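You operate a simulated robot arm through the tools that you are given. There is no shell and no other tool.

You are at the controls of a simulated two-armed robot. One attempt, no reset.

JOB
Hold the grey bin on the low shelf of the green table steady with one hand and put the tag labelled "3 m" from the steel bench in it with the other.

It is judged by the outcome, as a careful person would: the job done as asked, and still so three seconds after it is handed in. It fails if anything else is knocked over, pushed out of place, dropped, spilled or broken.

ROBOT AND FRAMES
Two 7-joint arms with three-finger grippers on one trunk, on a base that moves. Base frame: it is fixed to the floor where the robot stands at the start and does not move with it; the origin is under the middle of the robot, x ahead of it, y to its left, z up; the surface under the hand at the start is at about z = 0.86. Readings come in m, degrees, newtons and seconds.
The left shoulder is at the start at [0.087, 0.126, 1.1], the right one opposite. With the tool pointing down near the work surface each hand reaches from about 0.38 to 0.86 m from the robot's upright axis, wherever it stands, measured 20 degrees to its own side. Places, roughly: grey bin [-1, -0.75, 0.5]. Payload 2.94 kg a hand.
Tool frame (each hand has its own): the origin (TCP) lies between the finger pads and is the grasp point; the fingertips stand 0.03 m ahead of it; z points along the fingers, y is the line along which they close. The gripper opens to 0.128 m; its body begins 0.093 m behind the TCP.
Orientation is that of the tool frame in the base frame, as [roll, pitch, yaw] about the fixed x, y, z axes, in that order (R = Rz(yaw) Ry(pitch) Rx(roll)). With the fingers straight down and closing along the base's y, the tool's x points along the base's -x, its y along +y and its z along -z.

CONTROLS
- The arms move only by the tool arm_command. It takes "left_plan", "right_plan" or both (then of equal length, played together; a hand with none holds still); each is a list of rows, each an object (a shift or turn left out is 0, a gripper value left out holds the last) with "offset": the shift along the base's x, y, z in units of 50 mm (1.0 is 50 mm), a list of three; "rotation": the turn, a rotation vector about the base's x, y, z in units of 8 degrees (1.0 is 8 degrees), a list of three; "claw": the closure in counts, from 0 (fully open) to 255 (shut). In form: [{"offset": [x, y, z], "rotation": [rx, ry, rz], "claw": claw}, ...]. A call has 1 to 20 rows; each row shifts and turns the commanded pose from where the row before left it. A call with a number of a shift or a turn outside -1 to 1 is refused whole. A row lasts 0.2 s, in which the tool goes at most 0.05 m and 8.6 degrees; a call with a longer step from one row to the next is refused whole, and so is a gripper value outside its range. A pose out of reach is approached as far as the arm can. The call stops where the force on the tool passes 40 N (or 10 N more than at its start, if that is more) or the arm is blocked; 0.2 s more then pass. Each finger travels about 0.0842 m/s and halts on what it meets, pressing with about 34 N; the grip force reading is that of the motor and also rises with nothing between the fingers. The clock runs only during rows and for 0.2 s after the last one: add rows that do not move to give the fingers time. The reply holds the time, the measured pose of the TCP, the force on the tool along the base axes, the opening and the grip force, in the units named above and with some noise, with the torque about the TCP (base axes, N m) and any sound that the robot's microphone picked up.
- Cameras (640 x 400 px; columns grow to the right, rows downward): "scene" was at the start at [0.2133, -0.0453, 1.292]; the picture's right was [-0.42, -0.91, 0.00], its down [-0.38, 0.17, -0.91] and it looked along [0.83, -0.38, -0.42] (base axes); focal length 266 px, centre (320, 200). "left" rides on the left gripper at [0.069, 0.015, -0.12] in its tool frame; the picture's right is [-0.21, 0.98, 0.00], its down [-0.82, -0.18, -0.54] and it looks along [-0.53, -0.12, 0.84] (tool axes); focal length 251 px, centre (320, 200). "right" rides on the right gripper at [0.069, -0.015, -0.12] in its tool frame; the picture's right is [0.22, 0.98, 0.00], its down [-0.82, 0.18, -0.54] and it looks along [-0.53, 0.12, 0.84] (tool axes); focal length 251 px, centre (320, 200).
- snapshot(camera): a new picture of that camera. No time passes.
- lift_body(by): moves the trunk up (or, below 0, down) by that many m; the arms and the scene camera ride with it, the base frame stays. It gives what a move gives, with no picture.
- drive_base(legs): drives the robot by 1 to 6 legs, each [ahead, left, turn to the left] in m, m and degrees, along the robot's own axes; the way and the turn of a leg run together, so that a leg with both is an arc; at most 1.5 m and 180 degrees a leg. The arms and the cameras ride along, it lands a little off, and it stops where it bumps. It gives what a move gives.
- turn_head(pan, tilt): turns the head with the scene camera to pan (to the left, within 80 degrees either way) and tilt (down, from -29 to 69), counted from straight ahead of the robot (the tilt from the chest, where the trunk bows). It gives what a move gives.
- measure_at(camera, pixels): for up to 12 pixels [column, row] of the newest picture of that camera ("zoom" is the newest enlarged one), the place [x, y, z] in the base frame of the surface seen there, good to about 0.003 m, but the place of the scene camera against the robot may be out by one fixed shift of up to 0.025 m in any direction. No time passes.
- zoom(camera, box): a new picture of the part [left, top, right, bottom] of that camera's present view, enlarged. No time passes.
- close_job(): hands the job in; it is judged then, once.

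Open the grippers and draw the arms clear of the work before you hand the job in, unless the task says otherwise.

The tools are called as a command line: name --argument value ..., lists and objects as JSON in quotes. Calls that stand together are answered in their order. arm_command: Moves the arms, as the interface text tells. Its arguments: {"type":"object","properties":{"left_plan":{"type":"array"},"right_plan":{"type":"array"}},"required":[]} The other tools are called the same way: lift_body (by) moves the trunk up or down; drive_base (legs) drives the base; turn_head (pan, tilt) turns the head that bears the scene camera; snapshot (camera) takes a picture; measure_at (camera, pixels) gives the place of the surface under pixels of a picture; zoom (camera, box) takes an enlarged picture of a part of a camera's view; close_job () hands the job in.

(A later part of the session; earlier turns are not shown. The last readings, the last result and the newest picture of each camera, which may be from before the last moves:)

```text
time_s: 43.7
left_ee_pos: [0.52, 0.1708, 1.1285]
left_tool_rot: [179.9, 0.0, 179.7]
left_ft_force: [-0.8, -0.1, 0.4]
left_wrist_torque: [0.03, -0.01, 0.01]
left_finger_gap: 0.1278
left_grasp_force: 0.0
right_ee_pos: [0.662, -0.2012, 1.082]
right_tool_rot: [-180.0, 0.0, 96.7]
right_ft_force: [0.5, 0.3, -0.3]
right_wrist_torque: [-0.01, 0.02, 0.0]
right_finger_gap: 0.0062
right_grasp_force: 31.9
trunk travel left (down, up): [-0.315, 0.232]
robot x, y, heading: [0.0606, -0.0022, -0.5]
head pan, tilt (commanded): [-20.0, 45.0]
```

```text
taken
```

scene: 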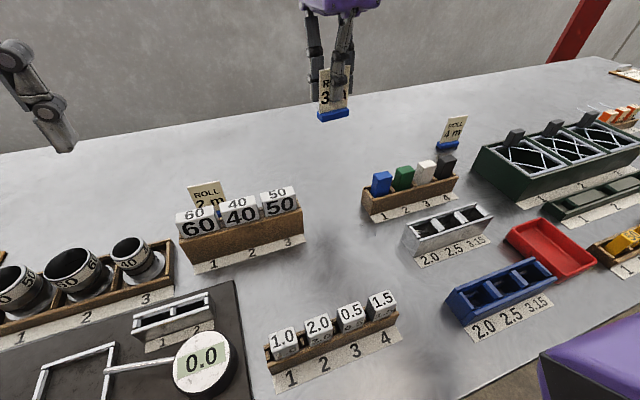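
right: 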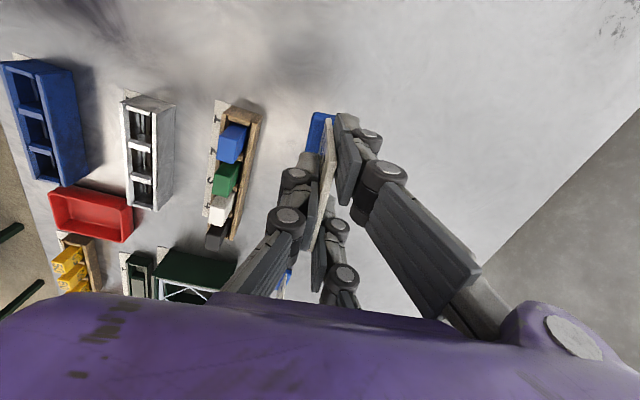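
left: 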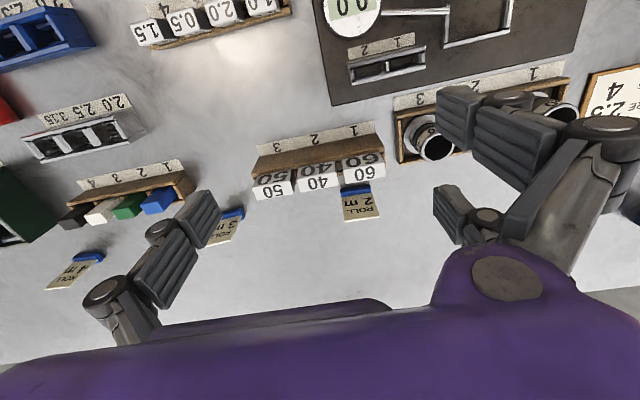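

The tag came up cleanly; everything else on the bench is undisturbed. I raise the trunk, draw both hands in and yaw the right hand back to its nominal orientation.

lift_body --by 0.2

arm_command --right_plan '[{"offset": [-0.33, -0.18, 0], "rotation": [0, 0, 0.943]}, {"offset": [-0.33, -0.18, 0], "rotation": [0, 0, 0.943]}, {"offset": [-0.33, -0.18, 0], "rotation": [0, 0, 0.943]}, {"offset": [-0.33, -0.18, 0], "rotation": [0, 0, 0.943]}, {"offset": [-0.33, -0.18, 0], "rotation": [0, 0, 0.943]}, {"offset": [-0.33, -0.18, 0], "rotation": [0, 0, 0.943]}, {"offset": [-0.33, -0.18, 0], "rotation": [0, 0, 0.943]}, {"offset": [-0.33, -0.18, 0], "rotation": [0, 0, 0.943]}, {"offset": [-0.33, -0.18, 0], "rotation": [0, 0, 0.943]}, {"offset": [-0.33, -0.18, 0], "rotation": [0, 0, 0.943]}, {"offset": [-0.33, -0.18, 0], "rotation": [0, 0, 0.943]}, {"offset": [0, 0, 0]}]' --left_plan '[{"offset": [-0.07, 0.05, 0]}, {"offset": [-0.07, 0.05, 0]}, {"offset": [-0.07, 0.05, 0]}, {"offset": [-0.07, 0.05, 0]}, {"offset": [-0.07, 0.05, 0]}, {"offset": [-0.07, 0.05, 0]}, {"offset": [-0.07, 0.05, 0]}, {"offset": [-0.07, 0.05, 0]}, {"offset": [-0.07, 0.05, 0]}, {"offset": [-0.07, 0.05, 0]}, {"offset": [-0.07, 0.05, 0]}, {"offset": [0, 0, 0]}]'

snapshot --camera "right"

```text
time_s: 45.9
left_ee_pos: [0.5202, 0.171, 1.3266]
left_tool_rot: [-179.9, 0.0, 179.6]
left_ft_force: [-0.1, -0.2, -0.6]
left_wrist_torque: [0.01, 0.0, 0.01]
left_finger_gap: 0.1277
left_grasp_force: 0.1
right_ee_pos: [0.6042, -0.2002, 1.4252]
right_tool_rot: [165.5, 1.8, 96.4]
right_ft_force: [0.0, 0.2, -1.4]
right_wrist_torque: [-0.02, 0.0, 0.0]
right_finger_gap: 0.0061
right_grasp_force: 32.2
trunk travel left (down, up): [-0.515, 0.032]
robot x, y, heading: [0.0611, -0.0003, -0.2]
head pan, tilt (commanded): [-20.0, 45.0]
```

```text
time_s: 48.5
left_ee_pos: [0.4815, 0.1995, 1.3301]
left_tool_rot: [-180.0, 0.1, 179.6]
left_ft_force: [0.0, 0.2, 0.4]
left_wrist_torque: [-0.01, 0.04, 0.01]
left_finger_gap: 0.128
left_grasp_force: 0.0
right_ee_pos: [0.4229, -0.2985, 1.426]
right_tool_rot: [165.5, 1.8, 179.5]
right_ft_force: [0.1, -0.4, -0.1]
right_wrist_torque: [-0.02, 0.01, -0.02]
right_finger_gap: 0.0057
right_grasp_force: 31.5
trunk travel left (down, up): [-0.515, 0.032]
robot x, y, heading: [0.0598, -0.0006, -0.4]
head pan, tilt (commanded): [-20.0, 45.0]
```

```text
taken
```

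right: 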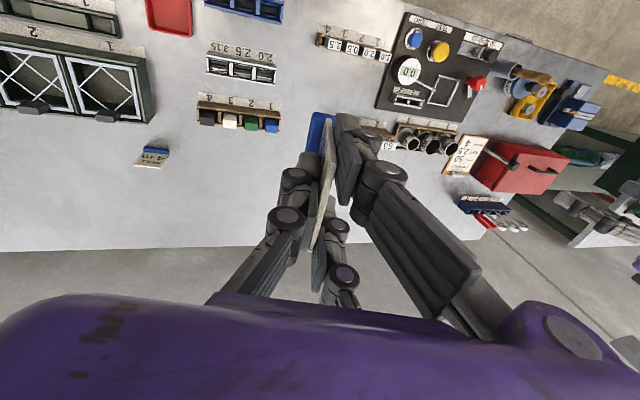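

The trunk lift shifted the right hand's pose somewhat (tilt 14.5°, z 1.426), but the tag is still held firmly (gap 5.7 mm, 31.5 N). I straighten the tool and lower it a bit.

arm_command --right_plan '[{"offset": [0, 0, -0.6], "rotation": [-0.6, 0.075, 0]}, {"offset": [0, 0, -0.6], "rotation": [-0.6, 0.075, 0]}, {"offset": [0, 0, -0.6], "rotation": [-0.6, 0.075, 0]}, {"offset": [0, 0, 0]}]'

snapshot --camera "scene"

```text
time_s: 49.5
left_ee_pos: [0.481, 0.198, 1.3285]
left_tool_rot: [179.9, -0.1, 179.7]
left_ft_force: [0.5, -0.5, -0.3]
left_wrist_torque: [0.03, 0.01, 0.02]
left_finger_gap: 0.1281
left_grasp_force: 0.0
right_ee_pos: [0.4226, -0.2995, 1.3357]
right_tool_rot: [-179.9, 0.2, 179.6]
right_ft_force: [0.4, 0.2, -0.1]
right_wrist_torque: [-0.02, 0.0, 0.0]
right_finger_gap: 0.0059
right_grasp_force: 32.1
trunk travel left (down, up): [-0.515, 0.032]
robot x, y, heading: [0.0598, 0.0007, -0.3]
head pan, tilt (commanded): [-20.0, 45.0]
```

```text
taken
```

scene: 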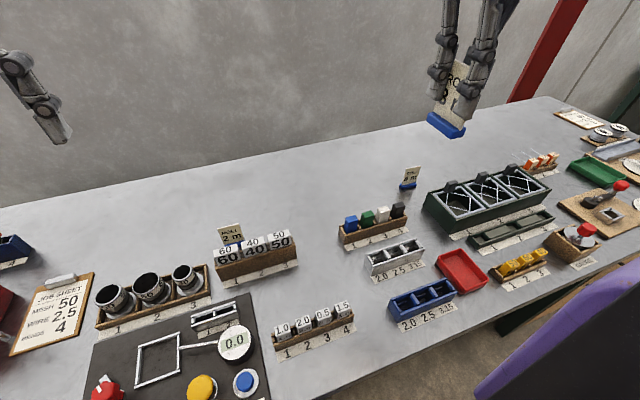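

Both hands are tucked within 0.47 m of the axis. I back off 0.06 m, turn around toward the green table and then sidestep left to y≈-0.87 in front of the bin.

drive_base --legs '[[-0.06, 0, 0], [0, 0, -60], [0, 0, -60], [0, 0, -60]]'

turn_head --pan 35 --tilt 45

snapshot --camera "scene"

```text
time_s: 58.4
left_ee_pos: [-0.4205, -0.2011, 1.3294]
left_tool_rot: [-180.0, 0.0, 0.0]
left_ft_force: [0.4, 0.3, -0.5]
left_wrist_torque: [0.0, 0.0, -0.01]
left_finger_gap: 0.1283
left_grasp_force: 0.2
right_ee_pos: [-0.3665, 0.2964, 1.3368]
right_tool_rot: [180.0, 0.1, -0.1]
right_ft_force: [-0.1, 0.1, -0.7]
right_wrist_torque: [0.01, 0.0, 0.02]
right_finger_gap: 0.0059
right_grasp_force: 31.6
trunk travel left (down, up): [-0.515, 0.032]
robot x, y, heading: [-0.0019, -0.0014, 179.9]
head pan, tilt (commanded): [-20.0, 45.0]
```

```text
time_s: 59.6
left_ee_pos: [-0.4214, -0.2027, 1.3283]
left_tool_rot: [-180.0, 0.0, 0.0]
left_ft_force: [0.3, 0.2, 0.1]
left_wrist_torque: [-0.02, 0.01, 0.0]
left_finger_gap: 0.1278
left_grasp_force: 0.1
right_ee_pos: [-0.3654, 0.2967, 1.3359]
right_tool_rot: [179.9, 0.1, -0.2]
right_ft_force: [0.3, -0.4, -0.1]
right_wrist_torque: [0.0, -0.01, 0.0]
right_finger_gap: 0.006
right_grasp_force: 32.3
trunk travel left (down, up): [-0.515, 0.032]
robot x, y, heading: [-0.0034, 0.0033, 179.8]
head pan, tilt (commanded): [35.0, 45.0]
```

```text
taken
```

scene: 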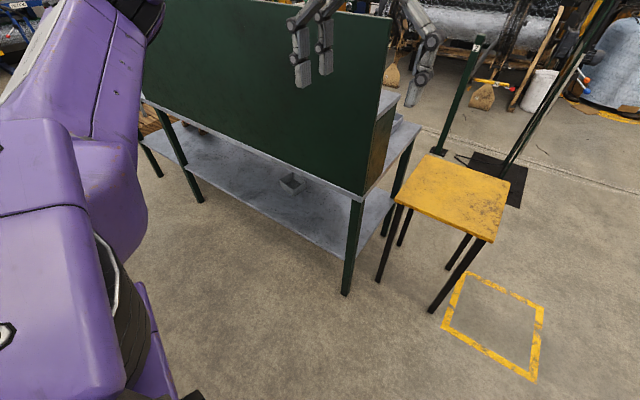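

Facing the table now with the tag still held; the aisle ahead is clear. I sidestep left to y≈-0.87.

drive_base --legs '[[0, 0.87, 0]]'

turn_head --pan 0 --tilt 45

snapshot --camera "scene"

```text
time_s: 67.6
left_ee_pos: [-0.424, -1.0644, 1.3291]
left_tool_rot: [180.0, 0.1, 0.0]
left_ft_force: [0.1, -1.3, -0.4]
left_wrist_torque: [0.02, 0.03, -0.01]
left_finger_gap: 0.1279
left_grasp_force: 0.1
right_ee_pos: [-0.3666, -0.565, 1.3369]
right_tool_rot: [179.9, 0.2, -0.1]
right_ft_force: [0.4, -0.6, -1.2]
right_wrist_torque: [-0.02, -0.02, 0.01]
right_finger_gap: 0.0059
right_grasp_force: 32.3
trunk travel left (down, up): [-0.515, 0.032]
robot x, y, heading: [-0.0018, -0.8634, 179.8]
head pan, tilt (commanded): [35.0, 45.0]
```

```text
time_s: 68.6
left_ee_pos: [-0.4238, -1.0639, 1.3287]
left_tool_rot: [-179.9, 0.0, -0.1]
left_ft_force: [-0.6, 0.3, 0.2]
left_wrist_torque: [0.01, 0.0, 0.01]
left_finger_gap: 0.128
left_grasp_force: 0.0
right_ee_pos: [-0.3669, -0.5654, 1.3379]
right_tool_rot: [180.0, 0.1, -0.2]
right_ft_force: [1.0, 0.0, -0.5]
right_wrist_torque: [0.0, -0.03, -0.01]
right_finger_gap: 0.0059
right_grasp_force: 32.0
trunk travel left (down, up): [-0.515, 0.032]
robot x, y, heading: [-0.0052, -0.8637, 179.6]
head pan, tilt (commanded): [0.0, 45.0]
```

```text
taken
```

scene: 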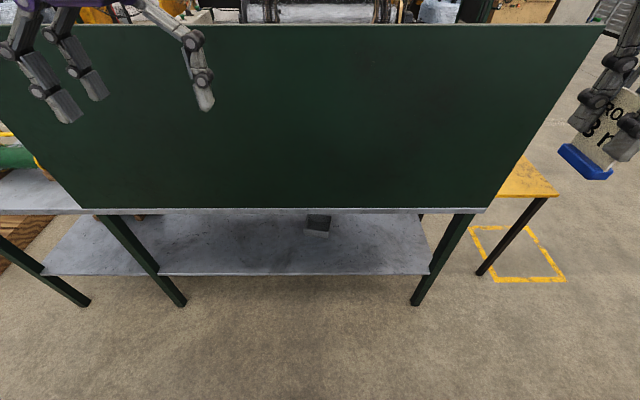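

Both hands hang free in front of the screen (x≈-0.4). I lower the trunk so the head camera and arms get down to the low-shelf level.

lift_body --by -0.3

lift_body --by -0.21

snapshot --camera "scene"

```text
time_s: 71.6
left_ee_pos: [-0.4247, -1.0641, 1.0283]
left_tool_rot: [-180.0, 0.1, -0.1]
left_ft_force: [-0.1, 0.9, 0.3]
left_wrist_torque: [0.02, 0.0, -0.01]
left_finger_gap: 0.1278
left_grasp_force: 0.1
right_ee_pos: [-0.3865, -0.5658, 1.0175]
right_tool_rot: [180.0, -4.0, -0.2]
right_ft_force: [0.4, 0.2, 0.2]
right_wrist_torque: [0.0, 0.0, 0.03]
right_finger_gap: 0.0057
right_grasp_force: 31.8
trunk travel left (down, up): [-0.215, 0.332]
robot x, y, heading: [-0.0025, -0.8652, 179.9]
head pan, tilt (commanded): [0.0, 45.0]
```

```text
time_s: 73.8
left_ee_pos: [-0.4236, -1.0639, 0.8191]
left_tool_rot: [-179.9, 0.0, -0.1]
left_ft_force: [0.6, -0.4, 0.1]
left_wrist_torque: [-0.01, 0.03, 0.01]
left_finger_gap: 0.1279
left_grasp_force: 0.1
right_ee_pos: [-0.438, -0.565, 0.7727]
right_tool_rot: [179.9, -11.8, -0.3]
right_ft_force: [-0.9, -0.5, -0.4]
right_wrist_torque: [-0.01, 0.03, -0.04]
right_finger_gap: 0.0058
right_grasp_force: 31.9
trunk travel left (down, up): [-0.005, 0.542]
robot x, y, heading: [-0.0017, -0.8677, 179.8]
head pan, tilt (commanded): [0.0, 45.0]
```

```text
taken
```

scene: 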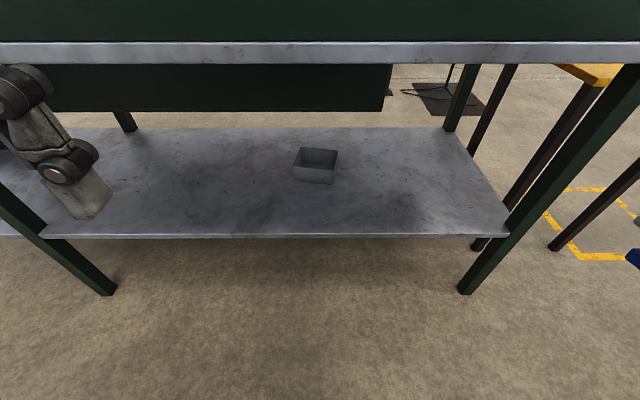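

A clear view of the bin at (315,165) on the shelf. I zoom and measure bin, tabletop edge, and the dark panel under the top.

zoom --camera "scene" --box '[270, 130, 360, 200]'

measure_at --camera "scene" --pixels '[[301, 149], [337, 151], [294, 164], [333, 168], [294, 180], [333, 183], [315, 162], [320, 50], [320, 62], [200, 100], [320, 235], [400, 180]]'

```text
5.71 times, centred on (315, 165) of scene
```

zoom: 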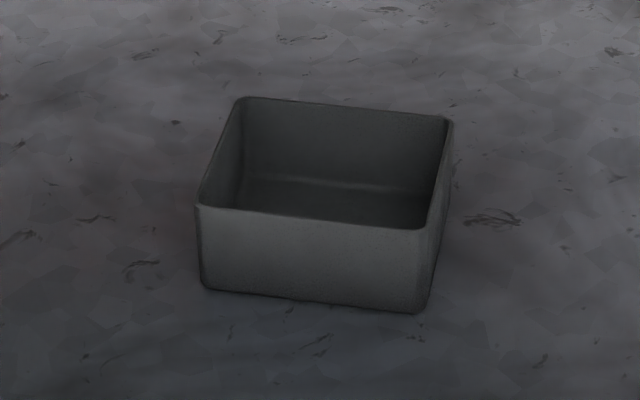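

```text
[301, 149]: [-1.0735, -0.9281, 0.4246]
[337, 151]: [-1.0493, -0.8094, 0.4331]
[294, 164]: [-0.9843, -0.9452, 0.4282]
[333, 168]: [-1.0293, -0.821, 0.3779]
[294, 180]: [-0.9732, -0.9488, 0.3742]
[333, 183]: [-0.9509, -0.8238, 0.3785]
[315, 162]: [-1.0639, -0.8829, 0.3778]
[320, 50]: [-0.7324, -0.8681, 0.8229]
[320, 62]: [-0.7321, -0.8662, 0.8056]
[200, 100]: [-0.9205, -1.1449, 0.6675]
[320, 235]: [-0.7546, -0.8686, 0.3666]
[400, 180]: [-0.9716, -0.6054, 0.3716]
```

There is a dark green panel hanging under the tabletop at x≈-0.92. I measure its lower edge and ends exactly, plus the bin's corners from the zoom.

measure_at --camera "scene" --pixels '[[60, 105], [200, 108], [300, 108], [375, 106], [300, 70], [380, 70], [387, 85], [60, 75], [300, 112], [387, 100], [200, 68], [395, 95]]'

measure_at --camera "zoom" --pixels '[[242, 100], [449, 121], [199, 207], [424, 229], [205, 285], [415, 310], [310, 218], [220, 150], [437, 175], [345, 110], [300, 190], [345, 160]]'

zoom --camera "scene" --box '[0, 30, 480, 290]'

```text
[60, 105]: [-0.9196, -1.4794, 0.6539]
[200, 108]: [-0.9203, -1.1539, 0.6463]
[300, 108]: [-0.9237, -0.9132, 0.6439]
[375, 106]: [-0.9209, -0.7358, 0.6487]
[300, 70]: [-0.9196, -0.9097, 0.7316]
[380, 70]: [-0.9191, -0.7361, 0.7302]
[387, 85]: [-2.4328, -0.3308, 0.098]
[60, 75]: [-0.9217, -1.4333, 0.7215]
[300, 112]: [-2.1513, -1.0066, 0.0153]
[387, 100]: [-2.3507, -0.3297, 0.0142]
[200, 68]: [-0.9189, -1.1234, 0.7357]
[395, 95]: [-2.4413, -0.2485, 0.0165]
```

```text
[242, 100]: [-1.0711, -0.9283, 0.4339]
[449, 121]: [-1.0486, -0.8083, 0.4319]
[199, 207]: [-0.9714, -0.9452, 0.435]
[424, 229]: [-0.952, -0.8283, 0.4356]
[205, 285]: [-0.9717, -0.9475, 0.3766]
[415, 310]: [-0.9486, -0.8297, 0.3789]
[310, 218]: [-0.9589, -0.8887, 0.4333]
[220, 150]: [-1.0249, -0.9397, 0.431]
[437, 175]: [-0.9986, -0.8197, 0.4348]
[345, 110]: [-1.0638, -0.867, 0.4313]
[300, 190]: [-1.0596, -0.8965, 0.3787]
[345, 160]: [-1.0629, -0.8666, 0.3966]
```

```text
1.33 times, centred on (240, 160) of scene
```

zoom: 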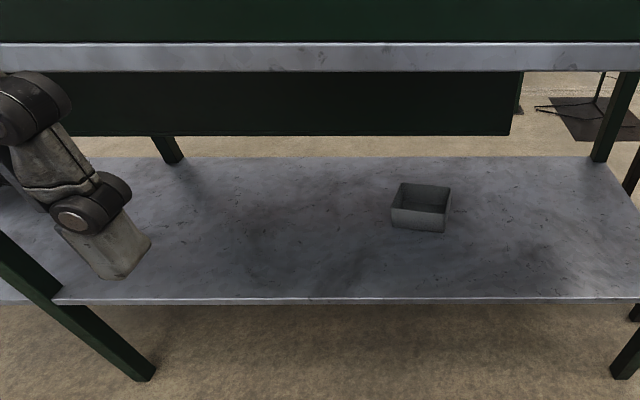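

Key geometry now known (scene readings): bin 0.12×0.10×0.06 m, yawed ~9.5°, rim z≈0.42; a thin panel hangs at x≈-0.92 down to z≈0.63, so the hands must come in under it, tilted forward. I start lowering and tilting both hands forward in the free aisle, halfway first.

arm_command --left_plan '[{"offset": [-0.48, 0.13, -0.54], "rotation": [0, 0.625, 0]}, {"offset": [-0.48, 0.13, -0.54], "rotation": [0, 0.625, 0]}, {"offset": [-0.48, 0.13, -0.54], "rotation": [0, 0.625, 0]}, {"offset": [-0.48, 0.13, -0.54], "rotation": [0, 0.625, 0]}, {"offset": [-0.48, 0.13, -0.54], "rotation": [0, 0.625, 0]}, {"offset": [0, 0, 0]}]' --right_plan '[{"offset": [-0.36, -0.07, -0.39], "rotation": [0, 0.775, 0]}, {"offset": [-0.36, -0.07, -0.39], "rotation": [0, 0.775, 0]}, {"offset": [-0.36, -0.07, -0.39], "rotation": [0, 0.775, 0]}, {"offset": [-0.36, -0.07, -0.39], "rotation": [0, 0.775, 0]}, {"offset": [-0.36, -0.07, -0.39], "rotation": [0, 0.775, 0]}, {"offset": [0, 0, 0]}]'

snapshot --camera "scene"

```text
time_s: 75.2
left_ee_pos: [-0.5531, -1.0384, 0.688]
left_tool_rot: [180.0, 25.0, -0.2]
left_ft_force: [-0.8, -0.6, -0.2]
left_wrist_torque: [0.02, -0.03, -0.05]
left_finger_gap: 0.1278
left_grasp_force: 0.0
left hand out of reach, approached as far as the arm can: row 5
right_ee_pos: [-0.5278, -0.5819, 0.6734]
right_tool_rot: [179.8, 19.3, -0.2]
right_ft_force: [-0.6, 0.7, -0.2]
right_wrist_torque: [0.02, -0.01, 0.02]
right_finger_gap: 0.0058
right_grasp_force: 32.3
trunk travel left (down, up): [-0.005, 0.542]
robot x, y, heading: [-0.0032, -0.8604, 179.8]
head pan, tilt (commanded): [0.0, 45.0]
```

```text
taken
```

scene: 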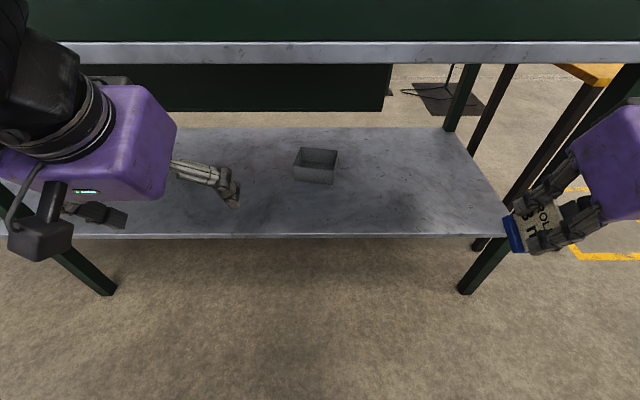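

Both moved nearly as planned, though the left reports a reach limit at its last row. I continue with the second half in smaller bites.

arm_command --left_plan '[{"offset": [-0.4, 0.1, -0.5], "rotation": [0, 0.5, 0]}, {"offset": [-0.4, 0.1, -0.5], "rotation": [0, 0.5, 0]}, {"offset": [-0.4, 0.1, -0.5], "rotation": [0, 0.5, 0]}, {"offset": [0, 0, 0]}]' --right_plan '[{"offset": [-0.4, -0.07, -0.39], "rotation": [0, 0.7, 0]}, {"offset": [-0.4, -0.07, -0.39], "rotation": [0, 0.7, 0]}, {"offset": [-0.4, -0.07, -0.39], "rotation": [0, 0.7, 0]}, {"offset": [0, 0, 0]}]'

```text
time_s: 76.2
left_ee_pos: [-0.617, -1.0415, 0.6214]
left_tool_rot: [180.0, 37.1, -0.1]
left_ft_force: [0.2, -0.3, 0.0]
left_wrist_torque: [-0.01, -0.01, 0.02]
left_finger_gap: 0.1279
left_grasp_force: 0.0
left hand out of reach, approached as far as the arm can: row 1, 2
right_ee_pos: [-0.5898, -0.5935, 0.616]
right_tool_rot: [179.7, 36.2, -0.3]
right_ft_force: [-0.4, 0.0, -0.4]
right_wrist_torque: [0.03, -0.01, -0.01]
right_finger_gap: 0.0059
right_grasp_force: 32.3
trunk travel left (down, up): [-0.005, 0.542]
robot x, y, heading: [0.0002, -0.8604, 179.8]
head pan, tilt (commanded): [0.0, 45.0]
```

Progressing; pitch is ~37° on both. I continue to about 50° pitch (tool 40° below horizontal) and z≈0.55.

arm_command --left_plan '[{"offset": [-0.4, 0, -0.5], "rotation": [0, 0.54, 0]}, {"offset": [-0.4, 0, -0.5], "rotation": [0, 0.54, 0]}, {"offset": [-0.3, 0, -0.5], "rotation": [0, 0.54, 0]}, {"offset": [0, 0, 0]}]' --right_plan '[{"offset": [-0.4, -0.1, -0.45], "rotation": [0, 0.58, 0]}, {"offset": [-0.4, -0.1, -0.45], "rotation": [0, 0.58, 0]}, {"offset": [-0.3, -0.1, -0.45], "rotation": [0, 0.58, 0]}, {"offset": [0, 0, 0]}]'

snapshot --camera "scene"

snapshot --camera "left"

snapshot --camera "right"

```text
time_s: 77.2
left_ee_pos: [-0.6715, -1.0425, 0.545]
left_tool_rot: [179.9, 50.0, -0.2]
left_ft_force: [1.1, -0.6, 0.2]
left_wrist_torque: [-0.01, 0.0, 0.0]
left_finger_gap: 0.1282
left_grasp_force: 0.1
right_ee_pos: [-0.6448, -0.6078, 0.5479]
right_tool_rot: [179.7, 50.1, -0.3]
right_ft_force: [-0.1, 0.9, -0.6]
right_wrist_torque: [0.0, 0.0, 0.01]
right_finger_gap: 0.006
right_grasp_force: 31.5
trunk travel left (down, up): [-0.005, 0.542]
robot x, y, heading: [0.0001, -0.8604, 179.7]
head pan, tilt (commanded): [0.0, 45.0]
```

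```text
taken
```

scene: 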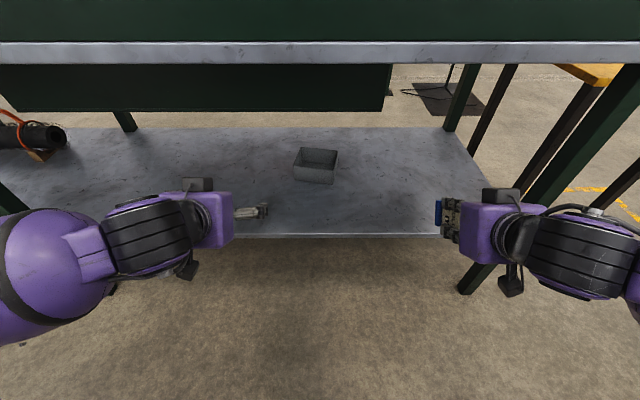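

```text
taken
```

left: 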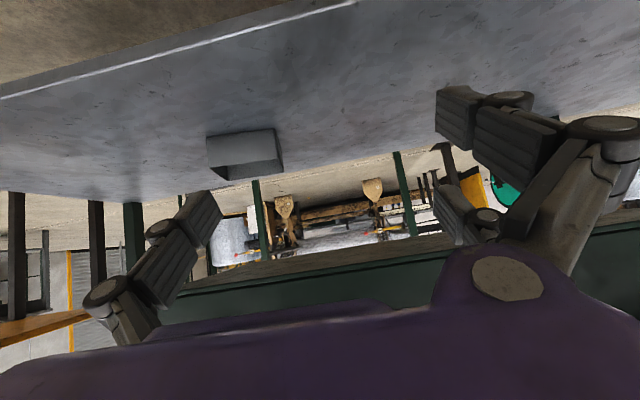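

```text
taken
```

right: 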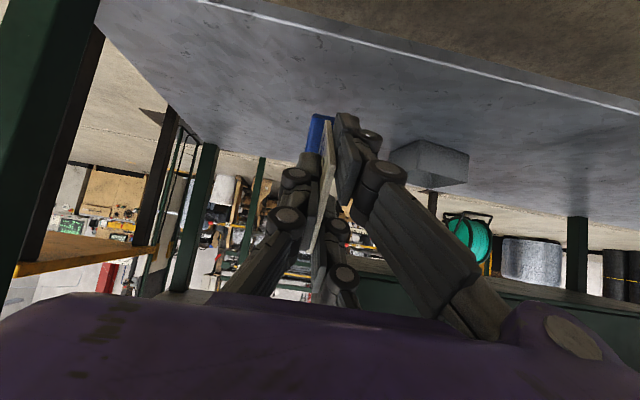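

Both hands are in position in front of the shelf and both wrist cameras (seen upside-down) show the bin. I measure the bin and hanging panel with the more accurate wrist cameras.

zoom --camera "left" --box '[190, 110, 310, 200]'

measure_at --camera "left" --pixels '[[209, 139], [274, 130], [282, 161], [226, 178], [215, 160], [245, 145], [260, 160], [300, 180], [150, 160], [330, 262], [330, 275], [250, 280]]'

measure_at --camera "right" --pixels '[[440, 145], [467, 158], [465, 182], [395, 170], [400, 155], [430, 165], [520, 200], [560, 300], [500, 285], [520, 290]]'

```text
4.44 times, centred on (250, 155) of left
```

zoom: 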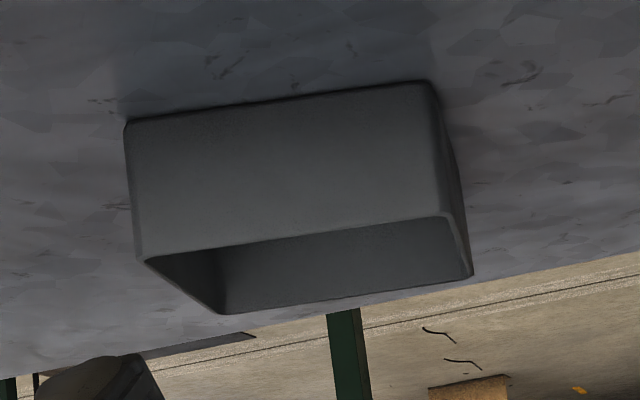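

```text
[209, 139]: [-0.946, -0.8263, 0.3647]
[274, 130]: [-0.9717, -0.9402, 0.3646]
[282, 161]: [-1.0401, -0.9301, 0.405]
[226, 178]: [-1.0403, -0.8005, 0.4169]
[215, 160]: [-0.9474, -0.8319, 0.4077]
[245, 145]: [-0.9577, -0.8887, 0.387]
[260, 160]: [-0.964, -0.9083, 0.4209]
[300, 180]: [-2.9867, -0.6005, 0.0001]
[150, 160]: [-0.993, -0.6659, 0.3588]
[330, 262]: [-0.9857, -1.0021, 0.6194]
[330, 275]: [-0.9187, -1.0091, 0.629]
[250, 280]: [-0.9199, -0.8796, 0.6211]
```

```text
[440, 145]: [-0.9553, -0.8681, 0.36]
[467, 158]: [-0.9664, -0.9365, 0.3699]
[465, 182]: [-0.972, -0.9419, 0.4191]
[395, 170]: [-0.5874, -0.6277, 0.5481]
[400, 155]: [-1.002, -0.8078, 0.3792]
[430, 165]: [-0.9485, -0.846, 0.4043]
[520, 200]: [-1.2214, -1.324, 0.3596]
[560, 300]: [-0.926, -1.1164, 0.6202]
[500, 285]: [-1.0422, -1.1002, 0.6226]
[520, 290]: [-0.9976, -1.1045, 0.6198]
```

The hanging part is a box: its bottom (z≈0.62) extends from x=-0.92 back to at least -1.04. I measure the rim corners more finely in the zoomed left picture.

measure_at --camera "zoom" --pixels '[[128, 125], [430, 85], [445, 217], [140, 260], [470, 274], [224, 312], [455, 240], [290, 240], [350, 297], [180, 285], [400, 130], [395, 250]]'

```text
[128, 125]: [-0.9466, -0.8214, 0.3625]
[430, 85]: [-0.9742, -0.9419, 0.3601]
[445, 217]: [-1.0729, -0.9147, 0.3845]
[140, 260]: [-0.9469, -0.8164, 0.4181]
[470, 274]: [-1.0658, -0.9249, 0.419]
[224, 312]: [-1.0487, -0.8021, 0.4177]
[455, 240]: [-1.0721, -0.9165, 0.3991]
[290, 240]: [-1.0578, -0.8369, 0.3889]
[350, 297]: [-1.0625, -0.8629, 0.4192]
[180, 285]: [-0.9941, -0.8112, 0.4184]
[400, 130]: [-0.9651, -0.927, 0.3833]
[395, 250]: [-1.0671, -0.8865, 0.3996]
```

Bin rim corners from the left camera: near-right (-0.947,-0.818), far-right (-1.049,-0.802), far-left (-1.067,-0.925), near-left (-0.973,-0.942); centre ≈(-1.009,-0.872), yaw ≈10°, rim 0.419, shelf 0.36. I check where forearms and table legs are before driving closer.

measure_at --camera "scene" --pixels '[[60, 250], [20, 230], [150, 235], [210, 215], [197, 185], [580, 240], [500, 225], [480, 280], [10, 200], [20, 140], [625, 130], [260, 210]]'

turn_head --pan 45 --tilt 40

snapshot --camera "scene"

```text
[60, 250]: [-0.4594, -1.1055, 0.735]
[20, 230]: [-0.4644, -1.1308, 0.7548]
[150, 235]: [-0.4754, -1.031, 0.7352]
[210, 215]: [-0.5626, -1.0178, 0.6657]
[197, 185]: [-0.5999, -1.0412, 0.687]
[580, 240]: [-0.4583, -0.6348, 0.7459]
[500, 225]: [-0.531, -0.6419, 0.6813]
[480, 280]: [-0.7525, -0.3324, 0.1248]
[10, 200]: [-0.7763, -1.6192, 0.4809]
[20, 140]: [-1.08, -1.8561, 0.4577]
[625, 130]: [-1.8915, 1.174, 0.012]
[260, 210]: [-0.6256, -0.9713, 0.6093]
```

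```text
time_s: 78.3
left_ee_pos: [-0.6721, -1.0431, 0.5458]
left_tool_rot: [179.8, 49.8, -0.1]
left_ft_force: [0.3, 0.5, 0.0]
left_wrist_torque: [0.0, 0.0, -0.07]
left_finger_gap: 0.128
left_grasp_force: 0.1
right_ee_pos: [-0.644, -0.6078, 0.5484]
right_tool_rot: [179.6, 50.0, -0.3]
right_ft_force: [-0.2, -0.1, -0.6]
right_wrist_torque: [0.01, -0.03, 0.0]
right_finger_gap: 0.006
right_grasp_force: 31.9
trunk travel left (down, up): [-0.005, 0.542]
robot x, y, heading: [-0.0029, -0.8639, 179.7]
head pan, tilt (commanded): [45.0, 40.0]
```

```text
taken
```

scene: 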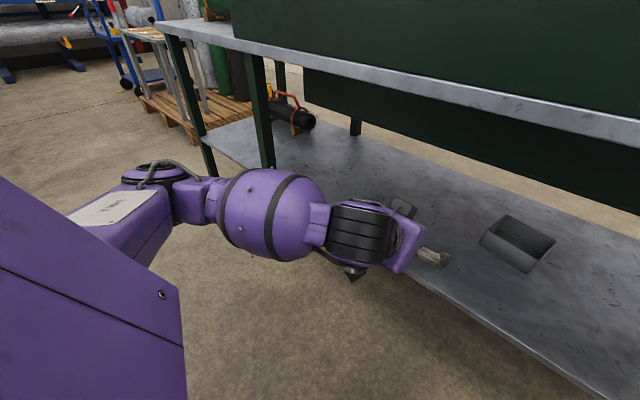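

The left elbow points out to the left at (150,175). I measure the elbow, forearm and front leg for the drive-in clearance.

measure_at --camera "scene" --pixels '[[150, 170], [130, 185], [190, 190], [270, 200], [265, 180], [350, 225], [405, 205], [262, 120], [330, 85], [200, 120]]'

turn_head --pan -45 --tilt 40

snapshot --camera "scene"

```text
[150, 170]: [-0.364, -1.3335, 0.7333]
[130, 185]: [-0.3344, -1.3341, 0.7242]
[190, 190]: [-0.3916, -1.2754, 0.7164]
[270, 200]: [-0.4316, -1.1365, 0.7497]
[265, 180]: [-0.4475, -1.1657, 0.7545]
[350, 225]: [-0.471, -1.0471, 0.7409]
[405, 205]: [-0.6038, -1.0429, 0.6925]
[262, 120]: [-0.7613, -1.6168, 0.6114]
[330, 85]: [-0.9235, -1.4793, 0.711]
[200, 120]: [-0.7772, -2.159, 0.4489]
```

```text
time_s: 80.0
left_ee_pos: [-0.6716, -1.0411, 0.5457]
left_tool_rot: [179.9, 50.0, -0.2]
left_ft_force: [0.8, 0.1, -0.3]
left_wrist_torque: [-0.01, -0.01, -0.01]
left_finger_gap: 0.1279
left_grasp_force: 0.1
right_ee_pos: [-0.6441, -0.6089, 0.5491]
right_tool_rot: [179.6, 50.0, -0.3]
right_ft_force: [-0.6, 0.5, -0.4]
right_wrist_torque: [-0.01, -0.02, 0.02]
right_finger_gap: 0.006
right_grasp_force: 31.7
trunk travel left (down, up): [-0.005, 0.542]
robot x, y, heading: [-0.0002, -0.8604, 180.0]
head pan, tilt (commanded): [-45.0, 40.0]
```

```text
taken
```

scene: 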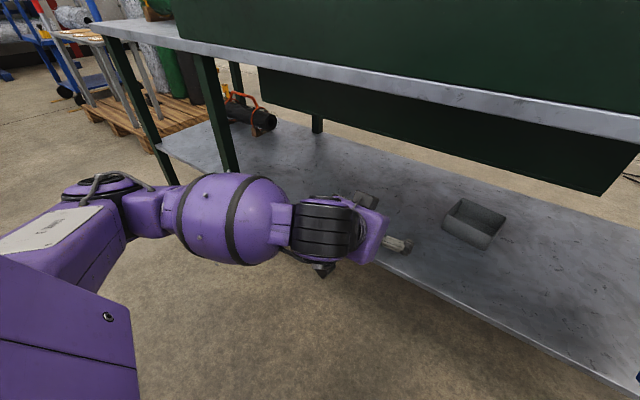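

The head may still have been swinging; I take another picture to check the right side.

turn_head --pan -40 --tilt 40

snapshot --camera "scene"

```text
time_s: 80.7
left_ee_pos: [-0.6719, -1.0419, 0.5452]
left_tool_rot: [179.9, 49.9, -0.2]
left_ft_force: [0.5, -0.2, 0.1]
left_wrist_torque: [0.01, 0.04, 0.02]
left_finger_gap: 0.1279
left_grasp_force: 0.2
right_ee_pos: [-0.6439, -0.6077, 0.5482]
right_tool_rot: [179.5, 49.9, -0.3]
right_ft_force: [-0.2, -0.6, -0.5]
right_wrist_torque: [-0.04, 0.0, 0.01]
right_finger_gap: 0.006
right_grasp_force: 32.9
trunk travel left (down, up): [-0.005, 0.542]
robot x, y, heading: [-0.0001, -0.8667, 179.7]
head pan, tilt (commanded): [-40.0, 40.0]
```

```text
taken
```

scene: 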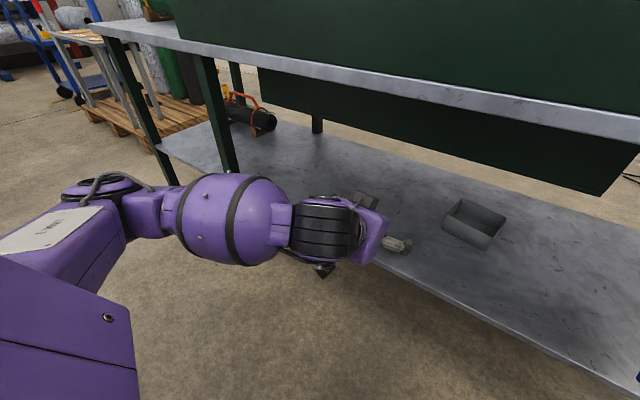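

The picture didn't change – the head seems stuck at about +38° pan. I try a return to pan 0 to see whether it moves.

turn_head --pan 0 --tilt 45

snapshot --camera "scene"

```text
time_s: 81.7
left_ee_pos: [-0.6713, -1.043, 0.5459]
left_tool_rot: [179.9, 50.1, -0.2]
left_ft_force: [1.4, -0.3, 0.7]
left_wrist_torque: [-0.02, 0.02, 0.0]
left_finger_gap: 0.1276
left_grasp_force: 0.1
right_ee_pos: [-0.6443, -0.608, 0.5489]
right_tool_rot: [179.7, 49.9, -0.3]
right_ft_force: [-0.8, -0.5, -0.3]
right_wrist_torque: [0.02, -0.02, 0.02]
right_finger_gap: 0.006
right_grasp_force: 31.8
trunk travel left (down, up): [-0.005, 0.542]
robot x, y, heading: [-0.0048, -0.865, 179.9]
head pan, tilt (commanded): [0.0, 45.0]
```

```text
taken
```

scene: 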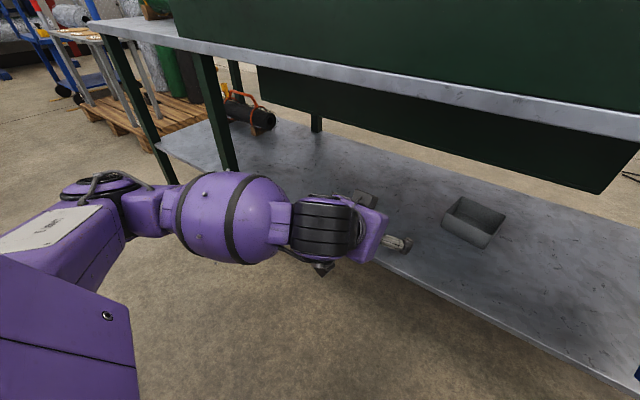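

The head no longer responds in pan (it stays near +38°). I check whether its measurements are still consistent by measuring the bin there.

zoom --camera "scene" --box '[425, 185, 525, 260]'

measure_at --camera "scene" --pixels '[[465, 198], [506, 214], [445, 218], [487, 234], [443, 230], [485, 247], [370, 200], [600, 190]]'

```text
5.33 times, centred on (475, 222) of scene
```

zoom: 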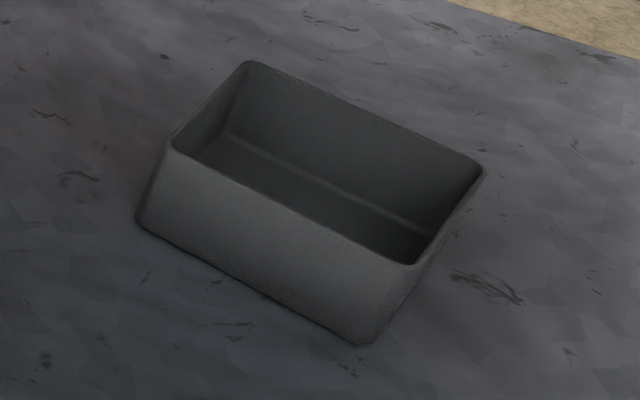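

```text
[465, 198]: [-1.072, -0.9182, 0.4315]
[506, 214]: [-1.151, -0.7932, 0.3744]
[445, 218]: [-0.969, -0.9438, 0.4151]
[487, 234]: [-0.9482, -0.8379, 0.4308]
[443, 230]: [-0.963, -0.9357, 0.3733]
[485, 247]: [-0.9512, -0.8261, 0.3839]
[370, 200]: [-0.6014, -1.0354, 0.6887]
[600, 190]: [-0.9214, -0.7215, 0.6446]
```

Scene measurements are still consistent with the wrist camera, and its fixed view keeps the bin in sight, so I can proceed. I drive ahead 0.2 m, hands entering under the tabletop at z≈0.55 with good clearance.

drive_base --legs '[[0.1, 0, 0]]'

snapshot --camera "scene"

snapshot --camera "right"

```text
time_s: 82.9
left_ee_pos: [-0.7719, -1.0416, 0.5454]
left_tool_rot: [179.9, 49.9, -0.2]
left_ft_force: [0.4, 0.0, 0.2]
left_wrist_torque: [-0.01, 0.01, 0.03]
left_finger_gap: 0.128
left_grasp_force: 0.1
right_ee_pos: [-0.743, -0.6075, 0.5484]
right_tool_rot: [179.6, 50.1, -0.4]
right_ft_force: [0.1, 0.7, 0.3]
right_wrist_torque: [-0.01, -0.01, -0.01]
right_finger_gap: 0.0059
right_grasp_force: 31.8
trunk travel left (down, up): [-0.005, 0.542]
robot x, y, heading: [-0.102, -0.8619, 179.7]
head pan, tilt (commanded): [0.0, 45.0]
```

```text
taken
```

scene: 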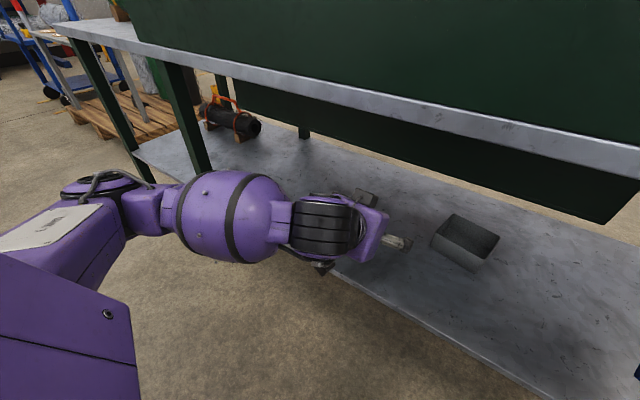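

```text
taken
```

right: 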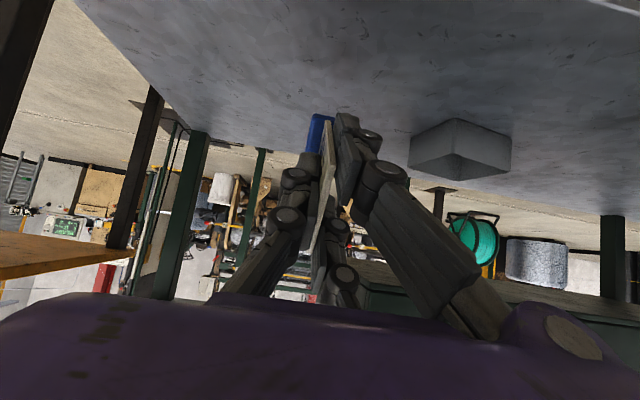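

Clear so far. I drive the second 0.1 m.

drive_base --legs '[[0.1, 0, 0]]'

snapshot --camera "scene"

snapshot --camera "left"

snapshot --camera "right"

```text
time_s: 84.0
left_ee_pos: [-0.8724, -1.0416, 0.5453]
left_tool_rot: [179.8, 50.0, -0.2]
left_ft_force: [-0.5, 1.0, 0.0]
left_wrist_torque: [0.01, 0.0, -0.03]
left_finger_gap: 0.1282
left_grasp_force: 0.2
right_ee_pos: [-0.8443, -0.6066, 0.5476]
right_tool_rot: [179.5, 50.0, -0.3]
right_ft_force: [0.4, -0.4, 0.2]
right_wrist_torque: [-0.04, 0.02, 0.01]
right_finger_gap: 0.0058
right_grasp_force: 31.3
trunk travel left (down, up): [-0.005, 0.542]
robot x, y, heading: [-0.2, -0.8633, 179.9]
head pan, tilt (commanded): [0.0, 45.0]
```

```text
taken
```

scene: 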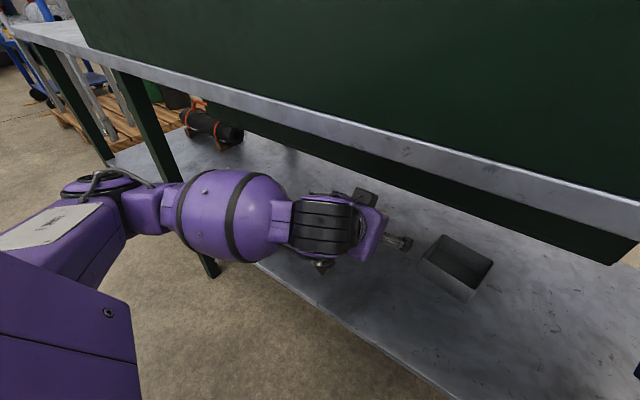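

```text
taken
```

left: 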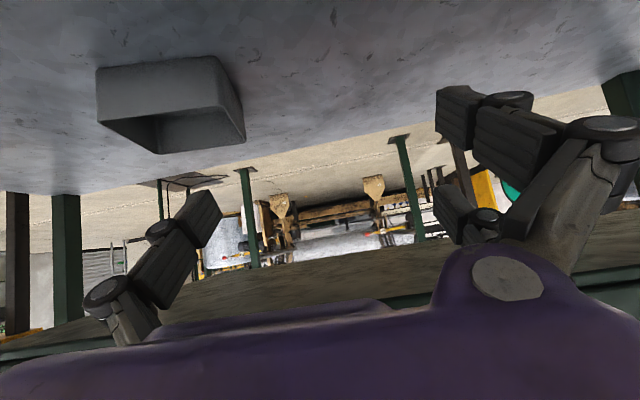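

```text
taken
```

right: 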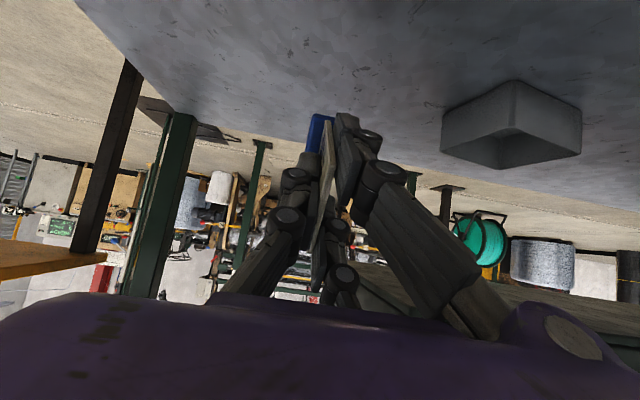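

Both cameras see the bin closer now: left at (170,105), right at (515,125). I zoom in with the left and measure the rim corners and left wall again.

zoom --camera "left" --box '[85, 45, 255, 165]'

measure_at --camera "left" --pixels '[[99, 120], [160, 151], [243, 139], [220, 106], [100, 73], [213, 58], [160, 113], [200, 147], [235, 126], [130, 138], [228, 115], [240, 134]]'

measure_at --camera "right" --pixels '[[444, 157], [512, 128], [580, 152], [505, 167], [515, 83], [447, 125], [580, 115], [480, 142], [545, 140], [545, 160], [475, 163], [512, 145]]'

```text
3.33 times, centred on (170, 105) of left
```

zoom: 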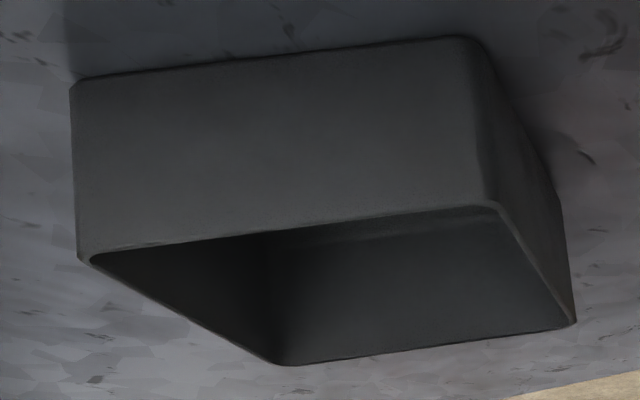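

```text
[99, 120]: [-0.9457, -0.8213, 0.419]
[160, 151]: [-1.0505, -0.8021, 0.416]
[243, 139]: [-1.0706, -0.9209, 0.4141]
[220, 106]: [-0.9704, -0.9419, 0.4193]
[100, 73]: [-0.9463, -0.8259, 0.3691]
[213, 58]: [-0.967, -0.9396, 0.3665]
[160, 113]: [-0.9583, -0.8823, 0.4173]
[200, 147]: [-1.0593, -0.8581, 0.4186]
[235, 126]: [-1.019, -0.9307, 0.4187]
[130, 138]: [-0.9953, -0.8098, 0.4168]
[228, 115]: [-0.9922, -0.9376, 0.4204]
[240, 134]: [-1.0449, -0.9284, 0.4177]
```

```text
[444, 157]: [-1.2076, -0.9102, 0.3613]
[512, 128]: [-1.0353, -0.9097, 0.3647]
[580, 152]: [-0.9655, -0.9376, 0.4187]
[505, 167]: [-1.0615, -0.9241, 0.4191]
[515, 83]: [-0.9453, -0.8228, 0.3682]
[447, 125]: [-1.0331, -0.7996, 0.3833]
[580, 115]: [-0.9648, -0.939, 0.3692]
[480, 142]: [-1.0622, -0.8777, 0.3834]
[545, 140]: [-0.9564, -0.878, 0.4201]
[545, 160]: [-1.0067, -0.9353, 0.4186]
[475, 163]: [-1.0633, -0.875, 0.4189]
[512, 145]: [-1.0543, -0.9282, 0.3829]
```

The left wall's rim line passes (-0.992,-0.938) and (-1.045,-0.928) at z 0.419. I bring the left hand to a pre-pose 8 cm back along its approach axis from a grasp point on that wall, yawing it -10.5° to line up with the wall.

arm_command --left_plan '[{"offset": [-0.313, 0.469, -0.37], "rotation": [0, 0, -0.328]}, {"offset": [-0.313, 0.469, -0.37], "rotation": [0, 0, -0.328]}, {"offset": [-0.313, 0.469, -0.37], "rotation": [0, 0, -0.328]}, {"offset": [-0.313, 0.469, -0.37], "rotation": [0, 0, -0.328]}, {"offset": [0, 0, 0]}]'

snapshot --camera "left"

snapshot --camera "scene"

```text
time_s: 85.2
left_ee_pos: [-0.9361, -0.9464, 0.4724]
left_tool_rot: [179.9, 50.0, -10.7]
left_ft_force: [-0.3, 0.5, -0.4]
left_wrist_torque: [0.02, 0.03, -0.02]
left_finger_gap: 0.128
left_grasp_force: 0.1
right_ee_pos: [-0.8448, -0.6073, 0.5483]
right_tool_rot: [179.6, 50.0, -0.4]
right_ft_force: [0.2, 0.0, -1.2]
right_wrist_torque: [0.01, 0.01, -0.03]
right_finger_gap: 0.0061
right_grasp_force: 32.0
trunk travel left (down, up): [-0.005, 0.542]
robot x, y, heading: [-0.201, -0.8649, 180.0]
head pan, tilt (commanded): [0.0, 45.0]
```

```text
taken
```

left: 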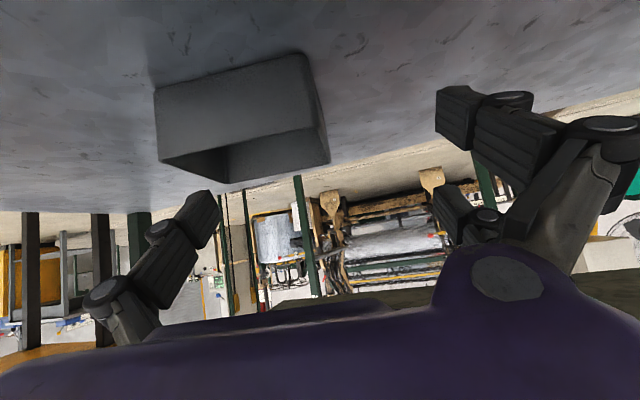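

```text
taken
```

scene: 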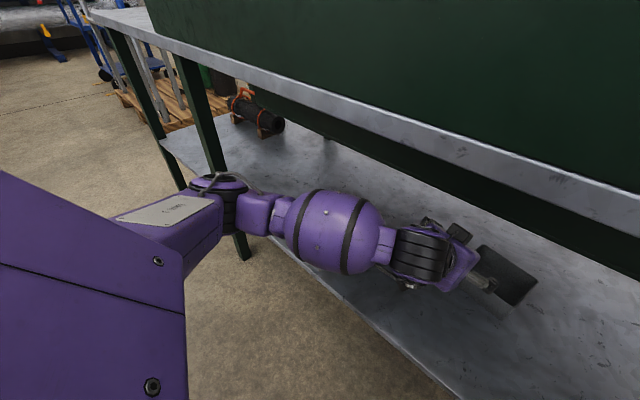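

The left hand is at its pre-pose. The scene view shifted a bit by itself, so I try the head again to get a better look at the bin.

turn_head --pan 10 --tilt 50

snapshot --camera "scene"

measure_at --camera "left" --pixels '[[300, 133], [318, 127], [324, 148], [328, 163], [158, 160], [228, 182], [310, 128], [326, 155], [321, 137]]'

zoom --camera "left" --box '[145, 40, 345, 200]'

```text
time_s: 86.0
left_ee_pos: [-0.9354, -0.9472, 0.4718]
left_tool_rot: [179.9, 49.8, -10.7]
left_ft_force: [-0.4, 0.6, -1.0]
left_wrist_torque: [0.01, 0.01, -0.01]
left_finger_gap: 0.1278
left_grasp_force: 0.1
right_ee_pos: [-0.8438, -0.6069, 0.5472]
right_tool_rot: [179.6, 50.0, -0.2]
right_ft_force: [-0.7, 0.4, -1.0]
right_wrist_torque: [0.01, -0.02, 0.02]
right_finger_gap: 0.006
right_grasp_force: 31.8
trunk travel left (down, up): [-0.005, 0.542]
robot x, y, heading: [-0.2068, -0.8608, 179.8]
head pan, tilt (commanded): [10.0, 50.0]
```

```text
taken
```

scene: 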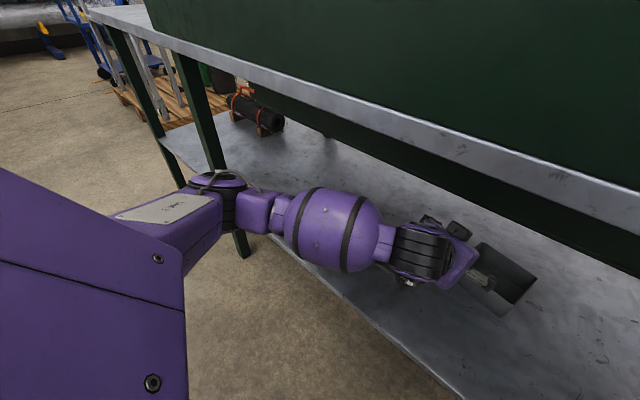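

```text
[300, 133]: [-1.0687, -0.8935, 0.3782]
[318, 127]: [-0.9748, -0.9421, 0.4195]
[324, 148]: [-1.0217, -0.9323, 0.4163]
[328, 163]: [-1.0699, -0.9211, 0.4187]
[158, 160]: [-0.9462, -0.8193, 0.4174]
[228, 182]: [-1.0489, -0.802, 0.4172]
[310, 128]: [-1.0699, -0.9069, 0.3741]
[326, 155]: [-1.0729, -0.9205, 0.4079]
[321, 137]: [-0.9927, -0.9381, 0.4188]
```

```text
2.50 times, centred on (245, 120) of left
```

zoom: 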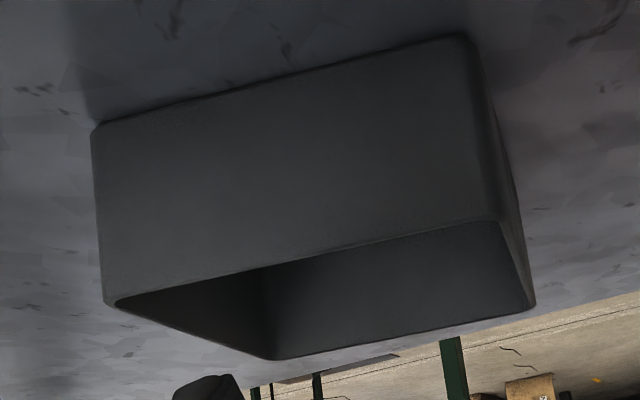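

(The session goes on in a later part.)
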